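You operate a simulated robot arm through the tools that you are given. There is no shell and no other tool. Be economical: measure what you need, move in short steps, check, and stop when the job is done.

Carry out the task below with a simulated robot arm. There is one attempt and no reset: what you move stays moved.

TASK
Take the mug from the table and leave it on the yellow plate there. Then fetch the egg from the table and set it on top of the empty jar.
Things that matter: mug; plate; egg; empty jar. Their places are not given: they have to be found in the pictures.

It is judged by the outcome, as a careful person would: the job done as asked, and still so three seconds after it is handed in. It fails if anything else is knocked over, pushed out of place, dropped, spilled or broken.

THE ROBOT
A 7-joint arm with a two-finger parallel gripper, fixed in place. Base frame: the origin is at the foot of the arm, x ahead of it, y to its left, z up; the work surface is at about z = 0. Lengths are in m, angles in degrees, forces in N, time in s.
With the tool pointing down near the work surface it reaches from about 0.24 to 0.62 m from the base axis. Its first joint turns from -66.0 to 66.0 degrees. Payload 2.6 kg.
Tool frame: the origin (TCP) lies between the finger pads and is the grasp point; the fingertips stand 0.03 m ahead of it; z points along the fingers, y is the line along which they close. The gripper opens to 0.094 m. The fingers are 0.028 m wide and 0.01 m thick; the gripper's body (0.05 by 0.096 m) begins 0.055 m behind the TCP.
Orientation is that of the tool frame in the base frame, as a unit quaternion [x, y, z, w]. With the fingers straight down and closing along the base's y, the tool's x points along the base's -x, its y along +y and its z along -z.

THE INTERFACE
- The arm moves only by the tool move_arm. Its argument "increments" is a list of rows, each an object (a shift or turn left out is 0, a gripper value left out holds the last) with "translation": the shift along the tool's x, y, z in m, a list of three; "angular": the turn, a rotation vector about the tool's x, y, z in degrees, a list of three. In form: [{"translation": [dx, dy, dz], "angular": [wx, wy, wz]}, ...]. A call has 1 to 20 rows; each row is the pose to reach, as a shift and turn from the pose commanded when the call began, along the tool's axes at that moment. "hand" is the closure, from 0 (fully open) to 1 (shut), set as the call begins (left out, the last holds). A row lasts 0.2 s, in which the tool goes at most 0.05 m and 8.6 degrees; a call with a longer step from one row to the next is refused whole, and so is a gripper value outside its range. A pose out of reach is approached as far as the arm can. The call stops where the force on the tool passes 40 N (or 10 N more than at its start, if that is more) or the arm is blocked; 0.2 s more then pass. The fingers move at their own pace (about 0.072 m/s each) and stop on an object; they squeeze with about 36 N. The grip force told is the motor's: it shows also when the fingers shut on nothing. Time passes only in rows, and 0.2 s behind the last, so rows that repeat a pose let the fingers close. It gives the time, the measured TCP pose, the force on the tool (base axes), the opening and the grip force at its end, in the units of the frame above (readings bear some noise).
- Cameras (640 x 400 px; columns grow to the right, rows downward): "scene" is fixed at [0.0196, 0.4257, 0.5539]; the picture's right is [-0.87, -0.49, 0.00], its down [-0.33, 0.59, -0.74] and it looks along [0.36, -0.64, -0.68] (base axes); focal length 236 px, centre (320, 200). "wrist" rides on the gripper at [-0.037, 0, -0.058] in the tool frame; the picture's right is [0.00, -1.00, 0.00], its down [0.97, 0.00, -0.24] and it looks along [0.24, 0.00, 0.97] (tool axes); focal length 218 px, centre (320, 200).
- camera(camera): a new picture of that camera. No time passes.
- locate(camera, pixels): for up to 12 pixels [column, row] of the newest picture of that camera ("zoom" is the newest enlarged one), the place [x, y, z] in the base frame of the surface seen there, good to about 0.002 m. No time passes.
- inspect(camera, box): a new picture of the part [left, top, right, bottom] of that camera's present view, enlarged. No time passes.
- job_done(): hands the job in; it is judged then, once.

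Work in short steps. Measure before you move; look again where a grasp or a placing could have gone wrong, and mend it. You have 80 turns and 54 pictures in all, the two below and enlarged ones among them. Open the gripper and draw the arm clear of the work before you hand the job in, unless the task says otherwise; then end with one line.

The tools are called after ">>>" as a command line: name --argument value ..., lists and objects as JSON in quotes. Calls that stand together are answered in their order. move_arm: Moves the arm, as the interface text tells. Its arguments: {"type":"object","properties":{"increments":{"type":"array","items":{"type":"object","properties":{"translation":{"type":"array","items":{"type":"number"}},"angular":{"type":"array","items":{"type":"number"}}}}},"hand":{"type":"number"}},"required":["increments"]} The other tools are called the same way: camera (camera) takes a picture; locate (camera, pixels) gives the place of the surface under pixels of a picture; inspect (camera, box) takes an enlarged picture of a part of a camera's view; job_done () hands the job in.

At the start:

```text
time_s: 0.0
tool_pos: [0.4193, 0.0827, 0.346]
ee_rot: [0.0, 1.0, 0.0, 0.0]
wrist_force: [-0.1, -0.4, 0.3]
finger_gap: 0.0938
gripper_force: 0.0
```

scene: 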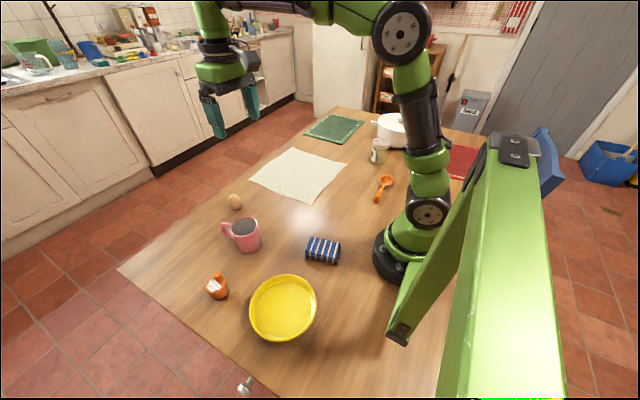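
wrist: 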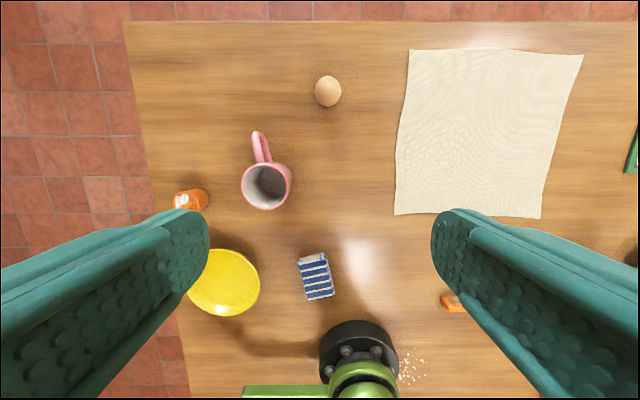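

The scene shows the mug at about (245,235), the egg at (235,201), the yellow plate at (283,307) and what may be the jar at (378,150). I'll enlarge both areas to measure.

>>> inspect --camera "scene" --box '[190, 180, 350, 350]'

>>> inspect --camera "scene" --box '[330, 100, 430, 210]'

>>> locate --camera "scene" --pixels '[[235, 195], [235, 201], [243, 221], [247, 238], [224, 230], [283, 307], [283, 277], [283, 338], [252, 307], [314, 307], [378, 143], [376, 155]]'

>>> locate --camera "wrist" --pixels '[[328, 91], [266, 164], [266, 209], [243, 187], [291, 187], [266, 187], [260, 148], [256, 133], [225, 282], [225, 255], [258, 282], [192, 200]]'

```text
2.35 times, centred on (270, 265) of scene
```

zoom: 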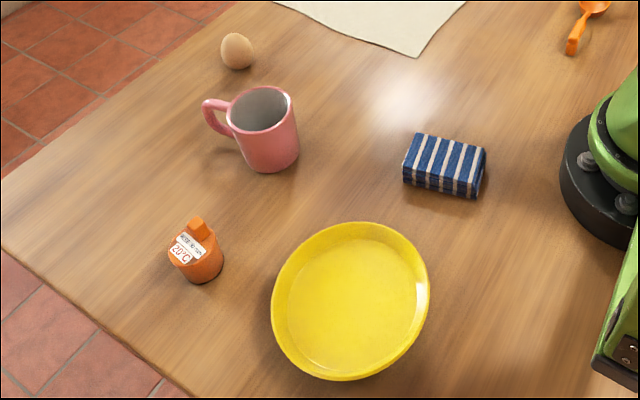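

```text
3.64 times, centred on (380, 155) of scene
```

zoom: 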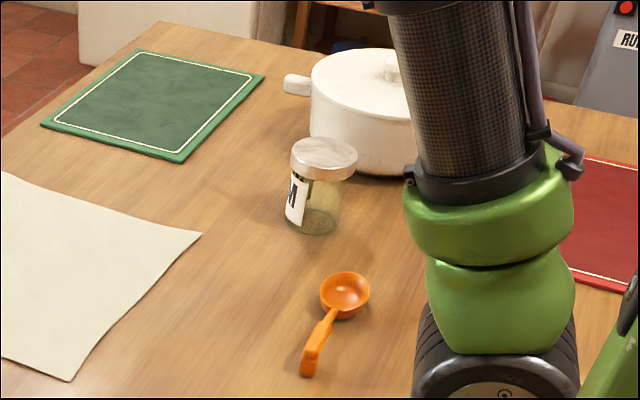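

```text
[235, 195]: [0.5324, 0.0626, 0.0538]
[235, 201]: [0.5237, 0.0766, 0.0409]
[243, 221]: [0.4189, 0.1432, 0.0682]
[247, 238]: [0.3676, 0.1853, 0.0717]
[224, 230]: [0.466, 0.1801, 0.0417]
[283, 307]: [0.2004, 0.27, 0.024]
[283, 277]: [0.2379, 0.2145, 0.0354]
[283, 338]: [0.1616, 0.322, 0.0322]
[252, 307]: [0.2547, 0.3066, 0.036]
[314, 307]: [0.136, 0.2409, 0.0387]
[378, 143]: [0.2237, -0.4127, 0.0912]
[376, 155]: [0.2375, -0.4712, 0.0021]
```

```text
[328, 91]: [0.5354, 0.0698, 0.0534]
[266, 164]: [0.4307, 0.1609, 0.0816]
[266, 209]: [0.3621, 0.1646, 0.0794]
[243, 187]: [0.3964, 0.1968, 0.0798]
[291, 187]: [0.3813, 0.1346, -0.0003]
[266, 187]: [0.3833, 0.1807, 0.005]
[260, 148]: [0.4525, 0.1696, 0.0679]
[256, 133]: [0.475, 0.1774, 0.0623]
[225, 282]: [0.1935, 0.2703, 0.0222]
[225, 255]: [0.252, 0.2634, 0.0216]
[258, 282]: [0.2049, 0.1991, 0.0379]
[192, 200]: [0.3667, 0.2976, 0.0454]
```

The mug is centred near (0.397, 0.163) with its rim at z≈0.08, it is empty, and its handle points along +x. The plate is centred near (0.197, 0.27). I'll move above the mug and check from there.

>>> move_arm --increments '[{"translation": [0.0056, 0.02, 0.0365]}, {"translation": [0.0112, 0.04, 0.073]}, {"translation": [0.0167, 0.06, 0.11]}, {"translation": [0.0223, 0.0803, 0.146]}, {"translation": [0.0223, 0.0803, 0.146]}]' --hand 0

>>> camera --camera "wrist"

```text
time_s: 1.2
tool_pos: [0.3972, 0.1639, 0.199]
ee_rot: [0.0, 1.0, 0.0, 0.0]
wrist_force: [-0.6, 0.2, 0.4]
finger_gap: 0.0941
gripper_force: 0.1
```

```text
49 pictures are left
```

wrist: 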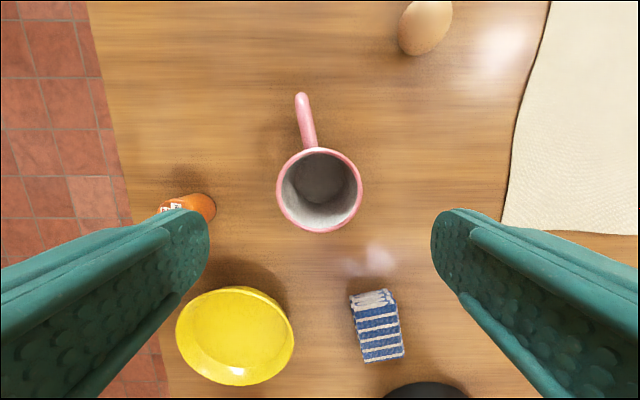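

The mug rim spans columns 277–362, so it is centred in y. I'll check x and the plate points.

>>> locate --camera "wrist" --pixels '[[319, 149], [319, 231], [279, 190], [360, 190], [302, 96], [310, 140], [235, 337], [235, 289], [235, 384], [178, 335], [292, 340], [425, 28]]'

```text
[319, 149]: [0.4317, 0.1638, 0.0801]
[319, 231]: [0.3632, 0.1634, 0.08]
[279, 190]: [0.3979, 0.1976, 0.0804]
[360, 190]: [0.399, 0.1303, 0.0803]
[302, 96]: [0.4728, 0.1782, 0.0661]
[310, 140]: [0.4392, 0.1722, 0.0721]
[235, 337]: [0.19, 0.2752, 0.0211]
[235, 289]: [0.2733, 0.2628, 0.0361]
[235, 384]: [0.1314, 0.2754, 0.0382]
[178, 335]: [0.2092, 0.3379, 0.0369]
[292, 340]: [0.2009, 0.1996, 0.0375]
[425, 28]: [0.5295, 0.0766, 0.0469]
```

The mug centre is confirmed at (0.398, 0.164) and the plate centre at (0.202, 0.269). Now I descend straight to z≈0.058.

>>> move_arm --increments '[{"translation": [0, 0, 0.04]}, {"translation": [0, 0, 0.08]}, {"translation": [0, 0, 0.11]}, {"translation": [0, 0, 0.13]}, {"translation": [0, 0, 0.142]}, {"translation": [0, 0, 0.142]}]' --hand 0

>>> move_arm --increments '[{"translation": [0, 0, 0]}, {"translation": [0, 0, 0]}, {"translation": [0, 0, 0]}, {"translation": [0, 0, 0]}]' --hand 1

```text
time_s: 2.6
tool_pos: [0.3965, 0.1617, 0.0575]
ee_rot: [0.0, 1.0, 0.0, 0.0]
wrist_force: [-0.1, 0.3, 0.0]
finger_gap: 0.0939
gripper_force: 0.0
```

```text
time_s: 3.6
tool_pos: [0.3953, 0.1618, 0.0574]
ee_rot: [0.0, 1.0, -0.001, 0.001]
wrist_force: [0.3, 0.1, -0.8]
finger_gap: 0.0729
gripper_force: 36.2
```

It gripped at a 0.073 opening. I'll lift 0.1 m.

>>> move_arm --increments '[{"translation": [0, 0, -0.02]}, {"translation": [0, 0, -0.05]}, {"translation": [0, 0, -0.08]}, {"translation": [0, 0, -0.1]}, {"translation": [0, 0, -0.1]}]'

>>> camera --camera "scene"

```text
time_s: 4.8
tool_pos: [0.3956, 0.1601, 0.1581]
ee_rot: [0.0, 1.0, 0.0, 0.0]
wrist_force: [0.1, -0.4, -2.1]
finger_gap: 0.0729
gripper_force: 35.9
```

```text
48 pictures are left
```

scene: 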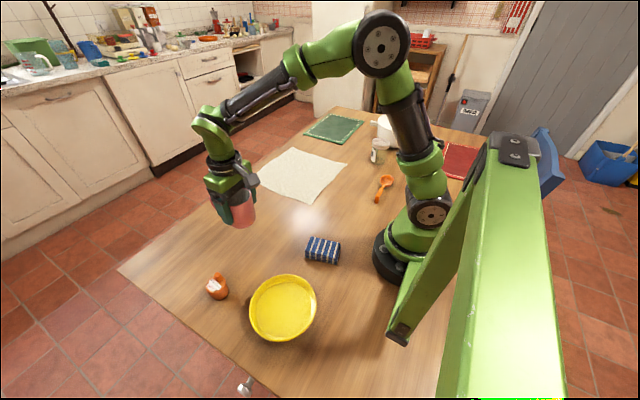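

The mug is held and lifted clear. Before swinging left I'll check where the green structure in the foreground lies.

>>> locate --camera "scene" --pixels '[[398, 335], [430, 280], [480, 180], [515, 150], [480, 300], [515, 300], [317, 250], [217, 286]]'

```text
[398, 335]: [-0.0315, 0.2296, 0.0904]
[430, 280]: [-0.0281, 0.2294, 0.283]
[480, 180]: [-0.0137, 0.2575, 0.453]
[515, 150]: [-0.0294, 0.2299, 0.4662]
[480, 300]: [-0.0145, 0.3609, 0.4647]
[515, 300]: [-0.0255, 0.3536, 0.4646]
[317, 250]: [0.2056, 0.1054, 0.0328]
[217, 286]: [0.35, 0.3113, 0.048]
```

The structure (the camera mount, x≈-0.02) is clear of the swing plane. I'll carry the mug above the plate.

>>> move_arm --increments '[{"translation": [0.028, 0.016, 0]}, {"translation": [0.062, 0.035, 0]}, {"translation": [0.097, 0.0545, 0]}, {"translation": [0.132, 0.074, 0]}, {"translation": [0.166, 0.093, 0]}, {"translation": [0.195, 0.109, 0]}, {"translation": [0.195, 0.109, 0]}]'

>>> camera --camera "scene"

>>> camera --camera "wrist"

```text
time_s: 6.4
tool_pos: [0.2022, 0.2713, 0.1589]
ee_rot: [-0.001, 1.0, 0.0, -0.001]
wrist_force: [0.5, 0.2, -2.8]
finger_gap: 0.0725
gripper_force: 36.3
```

```text
47 pictures are left
```

scene: 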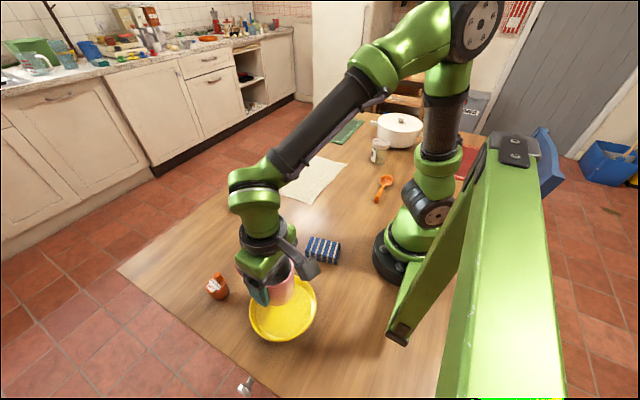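

```text
46 pictures are left
```

wrist: 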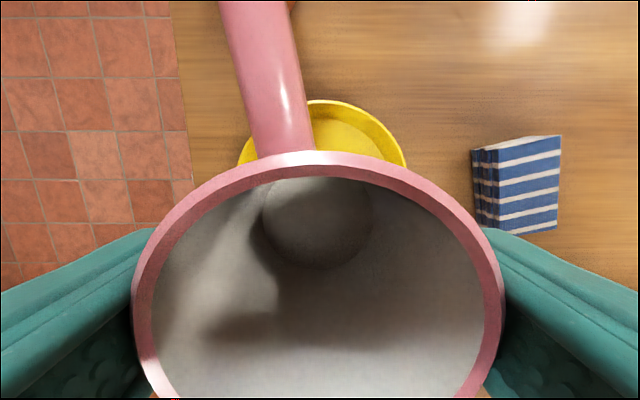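

The mug sits centred above the plate. I'll lower about 0.078 m with small final steps and watch the force.

>>> move_arm --increments '[{"translation": [0.001, -0.001, 0.03]}, {"translation": [0.001, -0.001, 0.055]}, {"translation": [0.001, -0.001, 0.068]}, {"translation": [0.001, -0.001, 0.073]}, {"translation": [0.001, -0.001, 0.076]}, {"translation": [0.001, -0.001, 0.078]}]'

>>> camera --camera "scene"

```text
time_s: 7.8
tool_pos: [0.2021, 0.269, 0.0787]
ee_rot: [0.0, 1.0, 0.001, 0.001]
wrist_force: [0.0, -0.8, 0.2]
finger_gap: 0.0725
gripper_force: 35.7
```

```text
45 pictures are left
```

scene: 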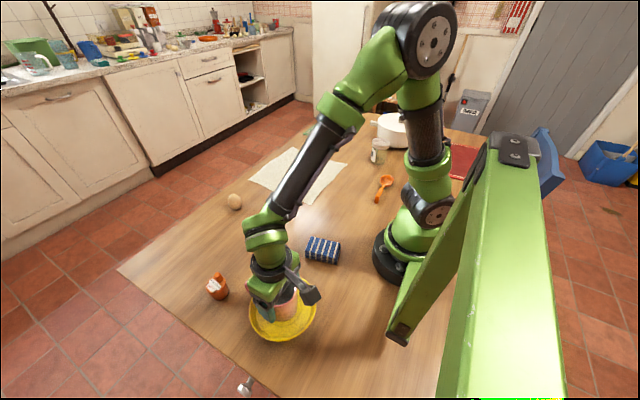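

The weight reading has gone to about zero, so the mug is close to contact. I'll go down another 1 mm steps to confirm.

>>> move_arm --increments '[{"translation": [0, 0, 0.001]}, {"translation": [0, 0, 0.001]}]'

```text
time_s: 8.4
tool_pos: [0.2023, 0.2705, 0.079]
ee_rot: [0.0, 1.0, 0.001, 0.001]
wrist_force: [-0.9, -1.0, 11.5]
finger_gap: 0.0727
gripper_force: 35.9
```

Contact is firm at 11.5 N. I'll release, then rise straight up.

>>> move_arm --increments '[{"translation": [0, 0, -0.001]}, {"translation": [0, 0, -0.001]}, {"translation": [0, 0, -0.001]}]' --hand 0

>>> move_arm --increments '[{"translation": [0, 0, -0.015]}, {"translation": [0, 0, -0.04]}, {"translation": [0, 0, -0.08]}, {"translation": [0, 0, -0.12]}, {"translation": [0, 0, -0.12]}]'

>>> camera --camera "wrist"

```text
time_s: 9.2
tool_pos: [0.201, 0.2693, 0.0784]
ee_rot: [0.001, 1.0, 0.0, 0.0]
wrist_force: [-0.2, 0.1, 0.1]
finger_gap: 0.0941
gripper_force: 0.1
```

```text
time_s: 10.4
tool_pos: [0.2002, 0.2705, 0.2018]
ee_rot: [0.0, 1.0, 0.0, 0.0]
wrist_force: [-0.4, -0.3, 0.8]
finger_gap: 0.0937
gripper_force: 0.0
```

```text
44 pictures are left
```

wrist: 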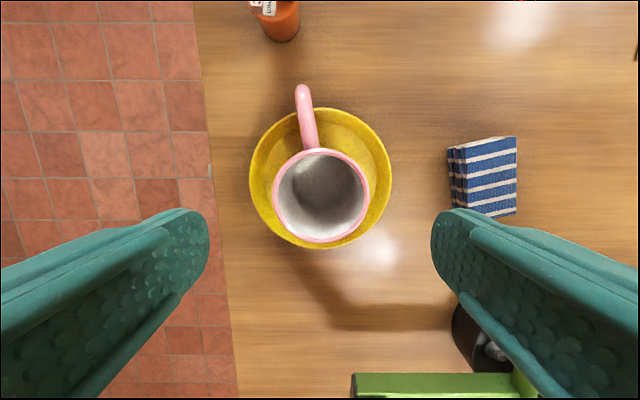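

The mug stands well inside the plate. Next I'll go over to the egg near (0.528, 0.076), staying at z≈0.2.

>>> move_arm --increments '[{"translation": [-0.033, -0.0195, 0]}, {"translation": [-0.074, -0.044, 0]}, {"translation": [-0.115, -0.068, 0]}, {"translation": [-0.156, -0.092, 0]}, {"translation": [-0.197, -0.116, 0]}, {"translation": [-0.238, -0.141, 0]}, {"translation": [-0.279, -0.165, 0]}, {"translation": [-0.31, -0.183, 0]}, {"translation": [-0.328, -0.194, 0]}, {"translation": [-0.328, -0.194, 0]}]' --hand 0

>>> camera --camera "wrist"

>>> inspect --camera "scene" --box '[360, 130, 400, 170]'

```text
time_s: 12.6
tool_pos: [0.5303, 0.078, 0.2016]
ee_rot: [0.0, 1.0, 0.0, 0.0]
wrist_force: [-0.2, -0.5, -0.2]
finger_gap: 0.0939
gripper_force: 0.0
```

```text
43 pictures are left
```

wrist: 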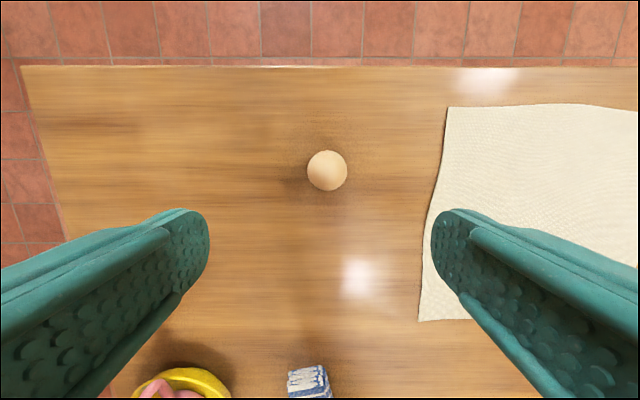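

```text
10.00 times, centred on (380, 150) of scene
```

zoom: 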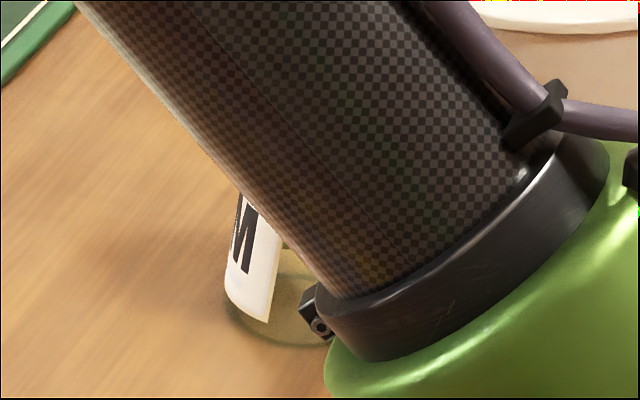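

From above the egg looks round, spanning (307–348, 150–191), so it is standing upright. I'll locate it and enlarge it.

>>> locate --camera "wrist" --pixels '[[327, 170], [327, 152], [327, 189], [309, 170], [346, 170], [327, 180]]'

>>> inspect --camera "scene" --box '[215, 185, 255, 220]'

```text
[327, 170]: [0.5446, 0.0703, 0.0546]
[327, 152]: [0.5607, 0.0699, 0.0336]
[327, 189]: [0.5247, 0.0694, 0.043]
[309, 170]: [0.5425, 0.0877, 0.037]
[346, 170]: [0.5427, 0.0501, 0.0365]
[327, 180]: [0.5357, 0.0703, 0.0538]
```

```text
11.43 times, centred on (235, 202) of scene
```

zoom: 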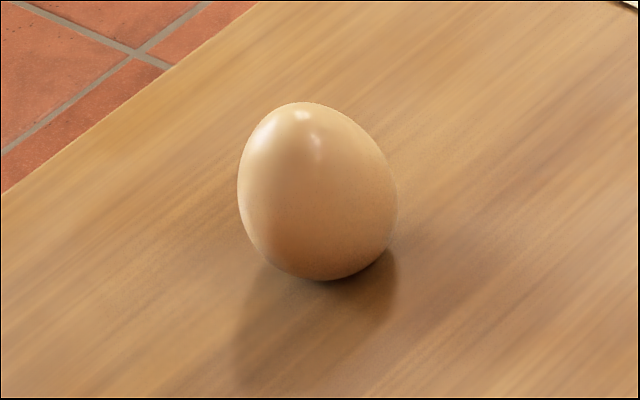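

The egg stands upright, about 0.04 m wide and 0.055 m tall, centred near (0.541, 0.070). I'll centre over it and come down partway.

>>> move_arm --increments '[{"translation": [-0.006, -0.004, 0.03]}, {"translation": [-0.012, -0.0075, 0.06]}, {"translation": [-0.012, -0.0075, 0.085]}, {"translation": [-0.012, -0.0075, 0.085]}]'

>>> camera --camera "wrist"

```text
time_s: 13.6
tool_pos: [0.5398, 0.0689, 0.116]
ee_rot: [0.0, 1.0, 0.0, 0.001]
wrist_force: [-0.5, 0.8, -0.7]
finger_gap: 0.0938
gripper_force: 0.0
```

```text
40 pictures are left
```

wrist: 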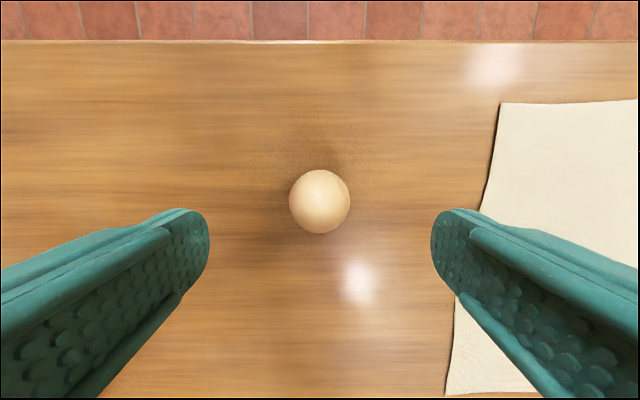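

>>> locate --camera "wrist" --pixels '[[320, 171], [320, 231], [291, 201], [348, 201], [320, 201], [320, 215]]'

```text
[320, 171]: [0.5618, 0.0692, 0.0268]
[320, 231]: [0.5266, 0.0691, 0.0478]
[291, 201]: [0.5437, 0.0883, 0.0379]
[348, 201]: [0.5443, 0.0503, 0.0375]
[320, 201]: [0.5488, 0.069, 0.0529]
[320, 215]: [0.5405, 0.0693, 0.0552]
```

The egg's axis is at about (0.541, 0.069), matching the tool. I'll descend to z≈0.036, then close part way.

>>> move_arm --increments '[{"translation": [0, 0, 0.03]}, {"translation": [0, 0, 0.055]}, {"translation": [0, 0, 0.07]}, {"translation": [0, 0, 0.079]}, {"translation": [0, 0, 0.079]}]'

>>> move_arm --increments '[{"translation": [0, 0, 0]}, {"translation": [0, 0, 0]}, {"translation": [0, 0, 0]}, {"translation": [0, 0, 0]}]' --hand 0.58

```text
time_s: 14.8
tool_pos: [0.5417, 0.0682, 0.0341]
ee_rot: [0.0, 1.0, 0.0, 0.0]
wrist_force: [-0.2, 0.3, -0.3]
finger_gap: 0.0941
gripper_force: 0.0
```

```text
time_s: 15.8
tool_pos: [0.541, 0.0689, 0.0356]
ee_rot: [0.0, 1.0, 0.001, 0.0]
wrist_force: [0.2, 0.0, -0.3]
finger_gap: 0.0419
gripper_force: 12.0
```

It grips at 0.0419 with a gentle 12 N, which is enough for an egg. I'll lift it.

>>> move_arm --increments '[{"translation": [0, 0, -0.01]}, {"translation": [0, 0, -0.04]}, {"translation": [0, 0, -0.08]}, {"translation": [0, 0, -0.12]}, {"translation": [0, 0, -0.16]}, {"translation": [0, 0, -0.184]}, {"translation": [0, 0, -0.184]}]'

>>> camera --camera "wrist"

>>> camera --camera "scene"

```text
time_s: 17.4
tool_pos: [0.5412, 0.0707, 0.2203]
ee_rot: [0.0, 1.0, 0.0, 0.0]
wrist_force: [0.5, 0.3, -0.9]
finger_gap: 0.0416
gripper_force: 11.9
```

```text
39 pictures are left
```

wrist: 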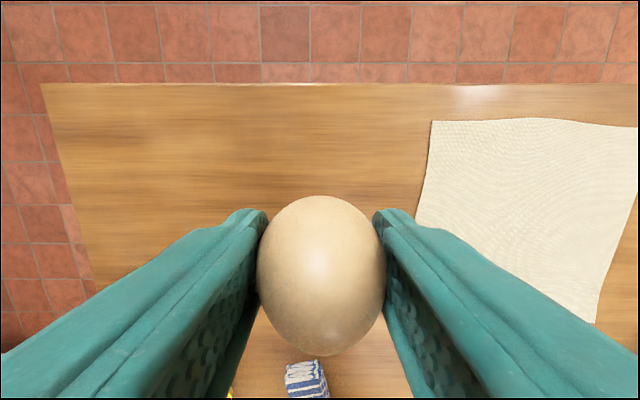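

```text
38 pictures are left
```

scene: 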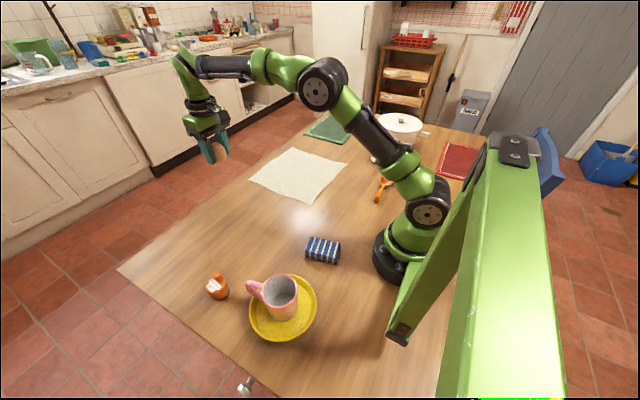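

The egg is held upright. I'll carry it at z≈0.22 towards the jar's area, stopping short at about (0.35, -0.28) to look.

>>> move_arm --increments '[{"translation": [0.015, -0.025, 0]}, {"translation": [0.035, -0.065, 0]}, {"translation": [0.055, -0.105, 0]}, {"translation": [0.075, -0.145, 0]}, {"translation": [0.095, -0.185, 0]}, {"translation": [0.115, -0.225, 0]}, {"translation": [0.135, -0.265, 0]}, {"translation": [0.155, -0.3, 0]}, {"translation": [0.175, -0.33, 0]}, {"translation": [0.19, -0.35, 0]}, {"translation": [0.19, -0.35, 0]}]'

>>> camera --camera "wrist"

>>> camera --camera "scene"

```text
time_s: 19.8
tool_pos: [0.3497, -0.2818, 0.2198]
ee_rot: [0.0, 1.0, 0.0, 0.0]
wrist_force: [-0.1, -0.4, -0.8]
finger_gap: 0.0418
gripper_force: 12.4
```

```text
37 pictures are left
```

wrist: 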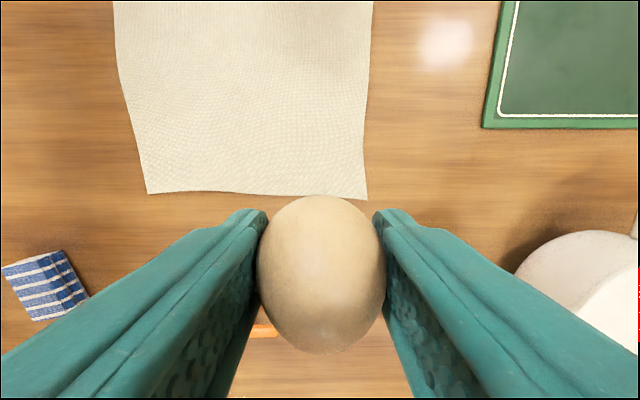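

```text
36 pictures are left
```

scene: 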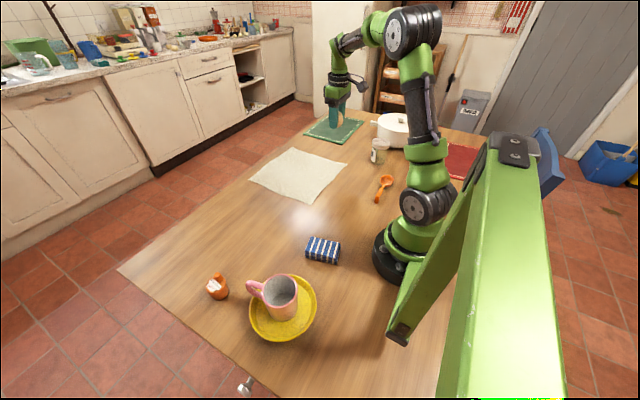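

The right finger hides the jar in the wrist view, but the scene camera sees it. I'll enlarge it there.

>>> inspect --camera "scene" --box '[358, 105, 418, 170]'

```text
6.15 times, centred on (388, 138) of scene
```

zoom: 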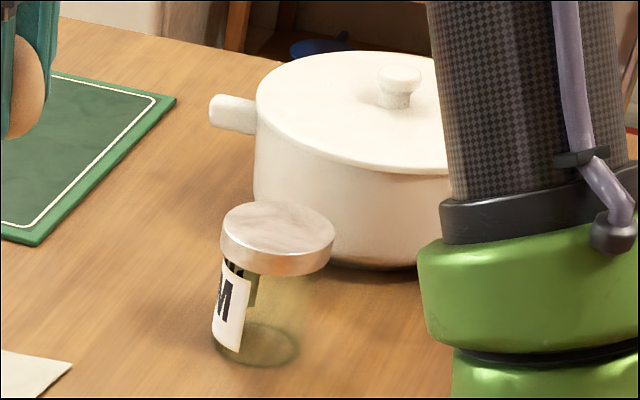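

>>> locate --camera "zoom" --pixels '[[277, 229], [225, 220], [333, 233], [278, 204], [272, 253], [400, 70], [300, 120], [262, 110], [215, 110], [300, 160], [350, 70], [400, 165]]'

```text
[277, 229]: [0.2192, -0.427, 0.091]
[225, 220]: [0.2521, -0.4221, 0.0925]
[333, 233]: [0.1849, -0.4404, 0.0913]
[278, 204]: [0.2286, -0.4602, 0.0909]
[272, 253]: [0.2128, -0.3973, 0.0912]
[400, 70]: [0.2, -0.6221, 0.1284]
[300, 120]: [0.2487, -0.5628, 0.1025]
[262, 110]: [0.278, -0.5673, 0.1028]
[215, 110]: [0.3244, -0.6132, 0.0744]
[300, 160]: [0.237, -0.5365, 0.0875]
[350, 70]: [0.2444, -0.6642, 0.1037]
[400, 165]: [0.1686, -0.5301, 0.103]
```

The lid's top is at z≈0.091, centred near (0.219, -0.429) and about 0.065 m across. The pot's near edge is at y≈-0.53 and its top at 0.13, so there's room. I'll move above the lid at z≈0.22.

>>> move_arm --increments '[{"translation": [0.02, -0.022, 0]}, {"translation": [0.046, -0.052, 0]}, {"translation": [0.072, -0.082, 0]}, {"translation": [0.098, -0.11, 0]}, {"translation": [0.12, -0.134, 0]}, {"translation": [0.132, -0.148, 0]}, {"translation": [0.132, -0.148, 0]}]'

>>> camera --camera "wrist"

>>> camera --camera "scene"

```text
time_s: 21.4
tool_pos: [0.2186, -0.4305, 0.2181]
ee_rot: [-0.001, 1.0, 0.0, 0.0]
wrist_force: [0.1, 0.8, -0.1]
finger_gap: 0.0416
gripper_force: 11.8
```

```text
34 pictures are left
```

wrist: 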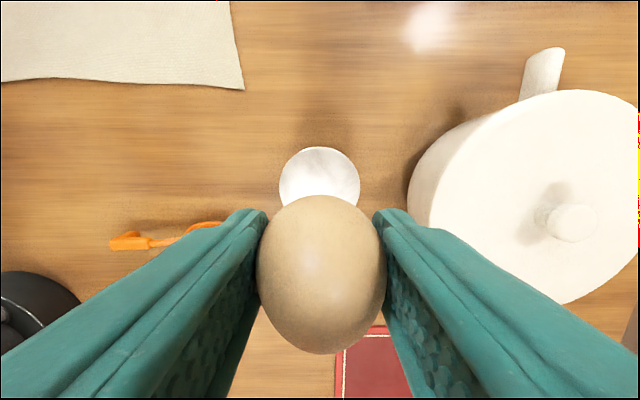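

```text
33 pictures are left
```

scene: 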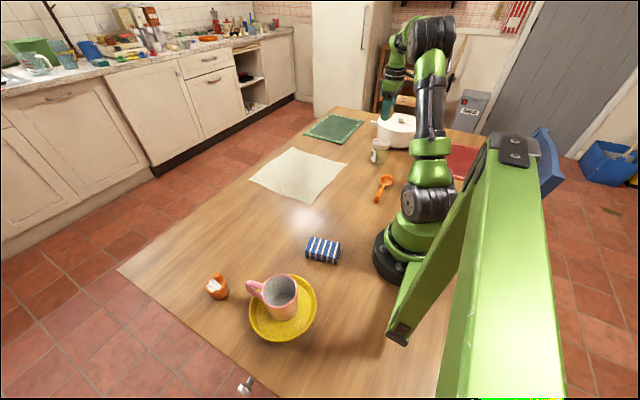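

The lid is below the egg, spanning columns 279–361. I'll locate its edges from the wrist view for a finer centre.

>>> locate --camera "wrist" --pixels '[[320, 148], [320, 150], [281, 188], [359, 188], [320, 185], [285, 170], [355, 170], [300, 155], [340, 155]]'

```text
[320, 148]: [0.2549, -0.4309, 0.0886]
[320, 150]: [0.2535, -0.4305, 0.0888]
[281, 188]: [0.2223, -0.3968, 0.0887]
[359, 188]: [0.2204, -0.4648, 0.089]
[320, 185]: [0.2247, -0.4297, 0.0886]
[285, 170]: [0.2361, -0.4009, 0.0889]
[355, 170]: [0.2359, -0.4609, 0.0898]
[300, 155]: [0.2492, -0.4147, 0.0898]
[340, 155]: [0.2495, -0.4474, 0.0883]
```

The lid centre refines to (0.221, -0.431), top z≈0.089–0.091. I'll make a 2 mm correction and lower to just above contact.

>>> move_arm --increments '[{"translation": [-0.002, -0.002, 0.02]}, {"translation": [-0.002, -0.002, 0.045]}, {"translation": [-0.002, -0.002, 0.065]}, {"translation": [-0.002, -0.002, 0.078]}, {"translation": [-0.002, -0.002, 0.086]}, {"translation": [-0.002, -0.002, 0.09]}, {"translation": [-0.002, -0.002, 0.09]}]'

>>> inspect --camera "scene" --box '[358, 105, 418, 170]'

```text
time_s: 23.0
tool_pos: [0.222, -0.4308, 0.1289]
ee_rot: [0.0, 1.0, 0.0, 0.0]
wrist_force: [0.5, 0.2, -0.5]
finger_gap: 0.0419
gripper_force: 11.7
```

```text
6.15 times, centred on (388, 138) of scene
```

zoom: 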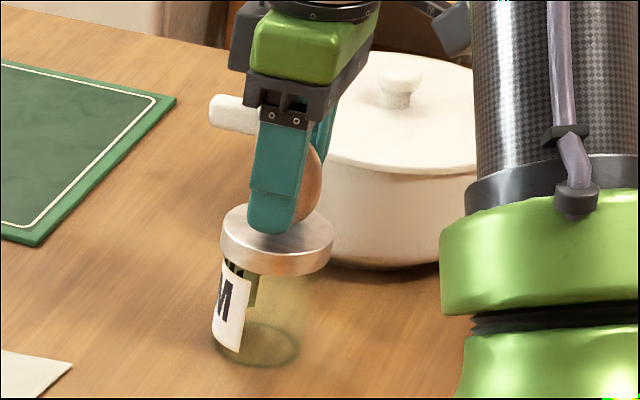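

The egg is just over the lid's centre. I'll lower in 1 mm steps, watching the force.

>>> move_arm --increments '[{"translation": [0, 0, 0.001]}, {"translation": [0, 0, 0.002]}, {"translation": [0, 0, 0.003]}, {"translation": [0, 0, 0.003]}]'

```text
time_s: 24.0
tool_pos: [0.2219, -0.4327, 0.1263]
ee_rot: [0.001, 1.0, 0.0, 0.0]
wrist_force: [-0.8, 0.2, -0.9]
finger_gap: 0.0416
gripper_force: 12.2
```

>>> move_arm --increments '[{"translation": [0, 0, 0.001]}, {"translation": [0, 0, 0.001]}]'

```text
time_s: 24.6
tool_pos: [0.2208, -0.4309, 0.1251]
ee_rot: [0.001, 1.0, 0.0, 0.0]
wrist_force: [0.5, -0.5, -0.7]
finger_gap: 0.0417
gripper_force: 12.2
```

>>> move_arm --increments '[{"translation": [0, 0, 0.0007]}, {"translation": [0, 0, 0.0007]}]'

```text
time_s: 25.2
tool_pos: [0.2207, -0.4315, 0.1249]
ee_rot: [0.0, 1.0, 0.0, 0.001]
wrist_force: [0.4, 0.2, 2.7]
finger_gap: 0.0417
gripper_force: 11.7
```

The force rose to +2.7 N, so the egg is touching the lid. I'll open slightly and check.

>>> move_arm --increments '[{"translation": [0, 0, 0]}, {"translation": [0, 0, 0]}]' --hand 0.53

>>> inspect --camera "scene" --box '[358, 105, 418, 170]'

>>> camera --camera "wrist"

```text
time_s: 25.8
tool_pos: [0.2216, -0.4301, 0.1239]
ee_rot: [0.0, 1.0, 0.0, 0.0]
wrist_force: [-0.5, 0.1, -0.2]
finger_gap: 0.0442
gripper_force: 0.1
```

```text
6.15 times, centred on (388, 138) of scene
```

zoom: 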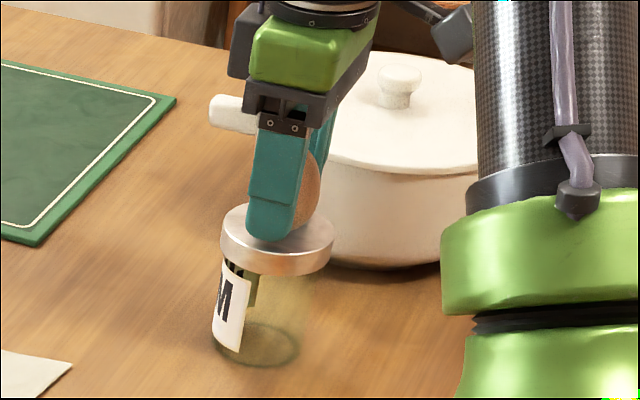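

```text
30 pictures are left
```

wrist: 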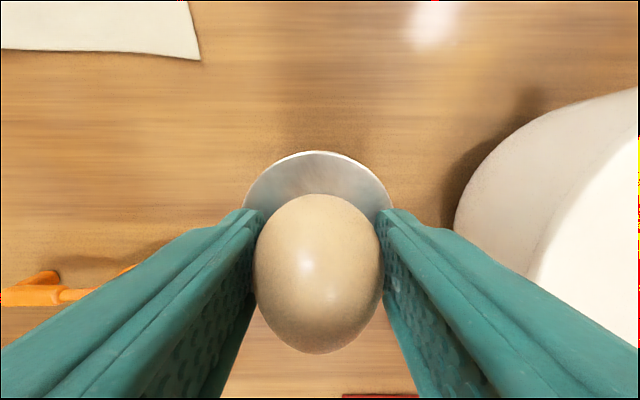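

The fingers are free by about 2.5 mm and the egg is upright. I'll wait a second to see whether it stays.

>>> move_arm --increments '[{"translation": [0, 0, 0]}, {"translation": [0, 0, 0]}, {"translation": [0, 0, 0]}, {"translation": [0, 0, 0]}, {"translation": [0, 0, 0]}]' --hand 0.5

>>> camera --camera "wrist"

```text
time_s: 27.0
tool_pos: [0.2201, -0.4305, 0.1245]
ee_rot: [0.0, 1.0, -0.001, 0.001]
wrist_force: [-0.1, 0.6, -0.1]
finger_gap: 0.0471
gripper_force: 0.1
```

```text
29 pictures are left
```

wrist: 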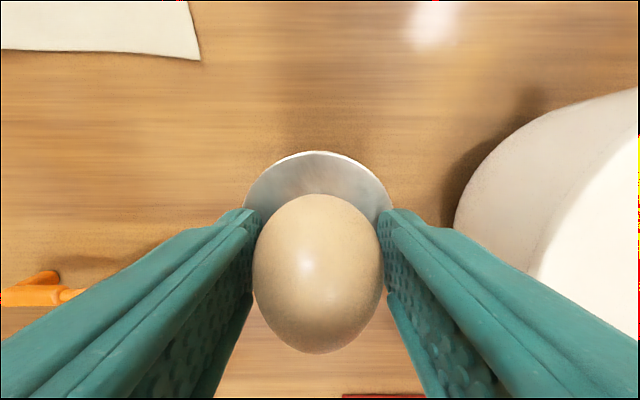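

The egg holds still. I'll open wider (to about 0.075) and look again before rising.

>>> move_arm --increments '[{"translation": [0, 0, 0]}, {"translation": [0, 0, 0]}, {"translation": [0, 0, 0]}, {"translation": [0, 0, 0]}]' --hand 0.2

>>> camera --camera "wrist"

```text
time_s: 28.0
tool_pos: [0.2208, -0.4316, 0.1241]
ee_rot: [0.0, 1.0, -0.001, 0.0]
wrist_force: [1.1, 0.0, 0.1]
finger_gap: 0.075
gripper_force: 0.0
```

```text
28 pictures are left
```

wrist: 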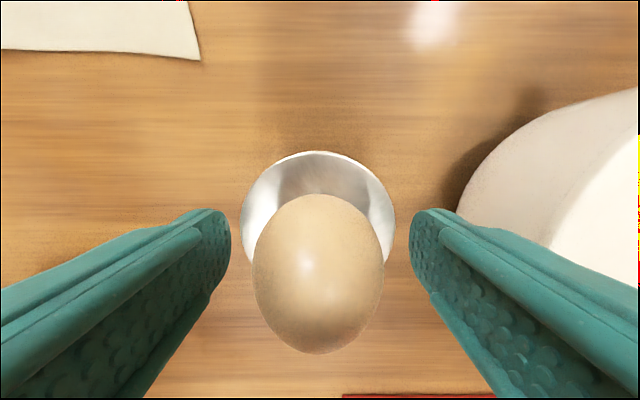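

The egg stands alone on the lid, unmoved. I'll rise straight up.

>>> move_arm --increments '[{"translation": [0, 0, -0.015]}, {"translation": [0, 0, -0.04]}, {"translation": [0, 0, -0.075]}, {"translation": [0, 0, -0.115]}, {"translation": [0, 0, -0.15]}, {"translation": [0, 0, -0.15]}]'

>>> camera --camera "wrist"

```text
time_s: 29.4
tool_pos: [0.2224, -0.4308, 0.2737]
ee_rot: [0.0, 1.0, 0.0, 0.0]
wrist_force: [1.0, -0.4, 0.8]
finger_gap: 0.0751
gripper_force: 0.1
```

```text
27 pictures are left
```

wrist: 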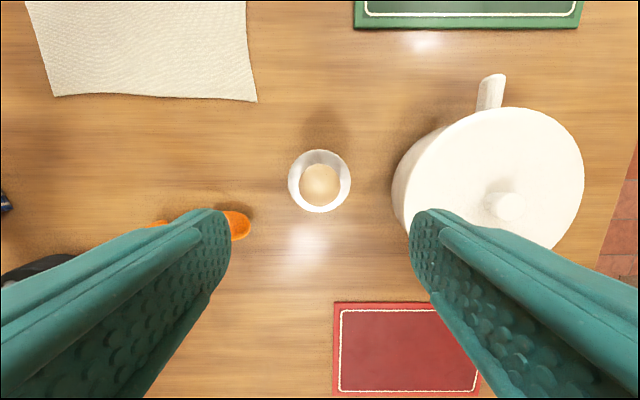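

The egg sits centrally on the lid. I'll draw the arm away towards the front, open fully, and take a last look.

>>> move_arm --increments '[{"translation": [-0.02, 0.03, 0]}, {"translation": [-0.045, 0.065, -0.005]}, {"translation": [-0.07, 0.1, -0.01]}, {"translation": [-0.095, 0.135, -0.015]}, {"translation": [-0.12, 0.17, -0.02]}, {"translation": [-0.145, 0.205, -0.02]}, {"translation": [-0.165, 0.235, -0.02]}, {"translation": [-0.18, 0.26, -0.02]}, {"translation": [-0.18, 0.26, -0.02]}]' --hand 0

>>> camera --camera "scene"

>>> inspect --camera "scene" --box '[358, 105, 418, 170]'

>>> inspect --camera "scene" --box '[230, 250, 330, 350]'

```text
time_s: 31.4
tool_pos: [0.4011, -0.1698, 0.2949]
ee_rot: [0.0, 1.0, 0.0, 0.0]
wrist_force: [-0.2, -0.9, -0.1]
finger_gap: 0.094
gripper_force: 0.0
```

```text
26 pictures are left
```

scene: 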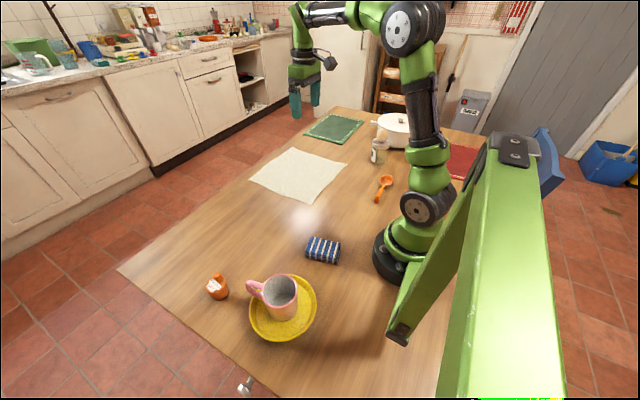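

```text
6.15 times, centred on (388, 138) of scene
```

zoom: 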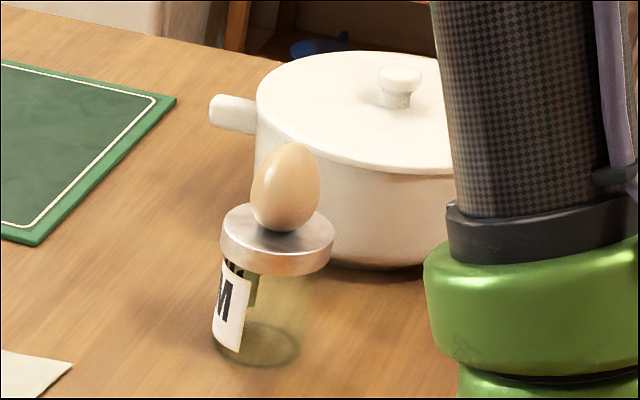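

```text
4.00 times, centred on (280, 300) of scene
```

zoom: 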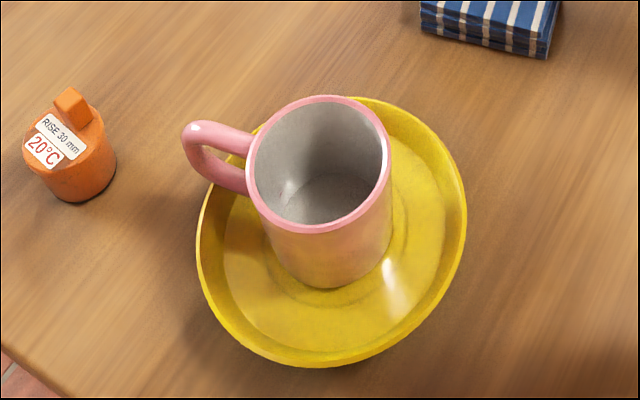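

The mug stands on the plate, the egg stands on the jar's lid, and everything else is where it was. The arm is clear, so I'm handing in.

>>> job_done

```text
The job is handed in.
```

The mug is on the yellow plate and the egg is standing on the empty jar's lid; nothing else was moved, and the job is handed in.
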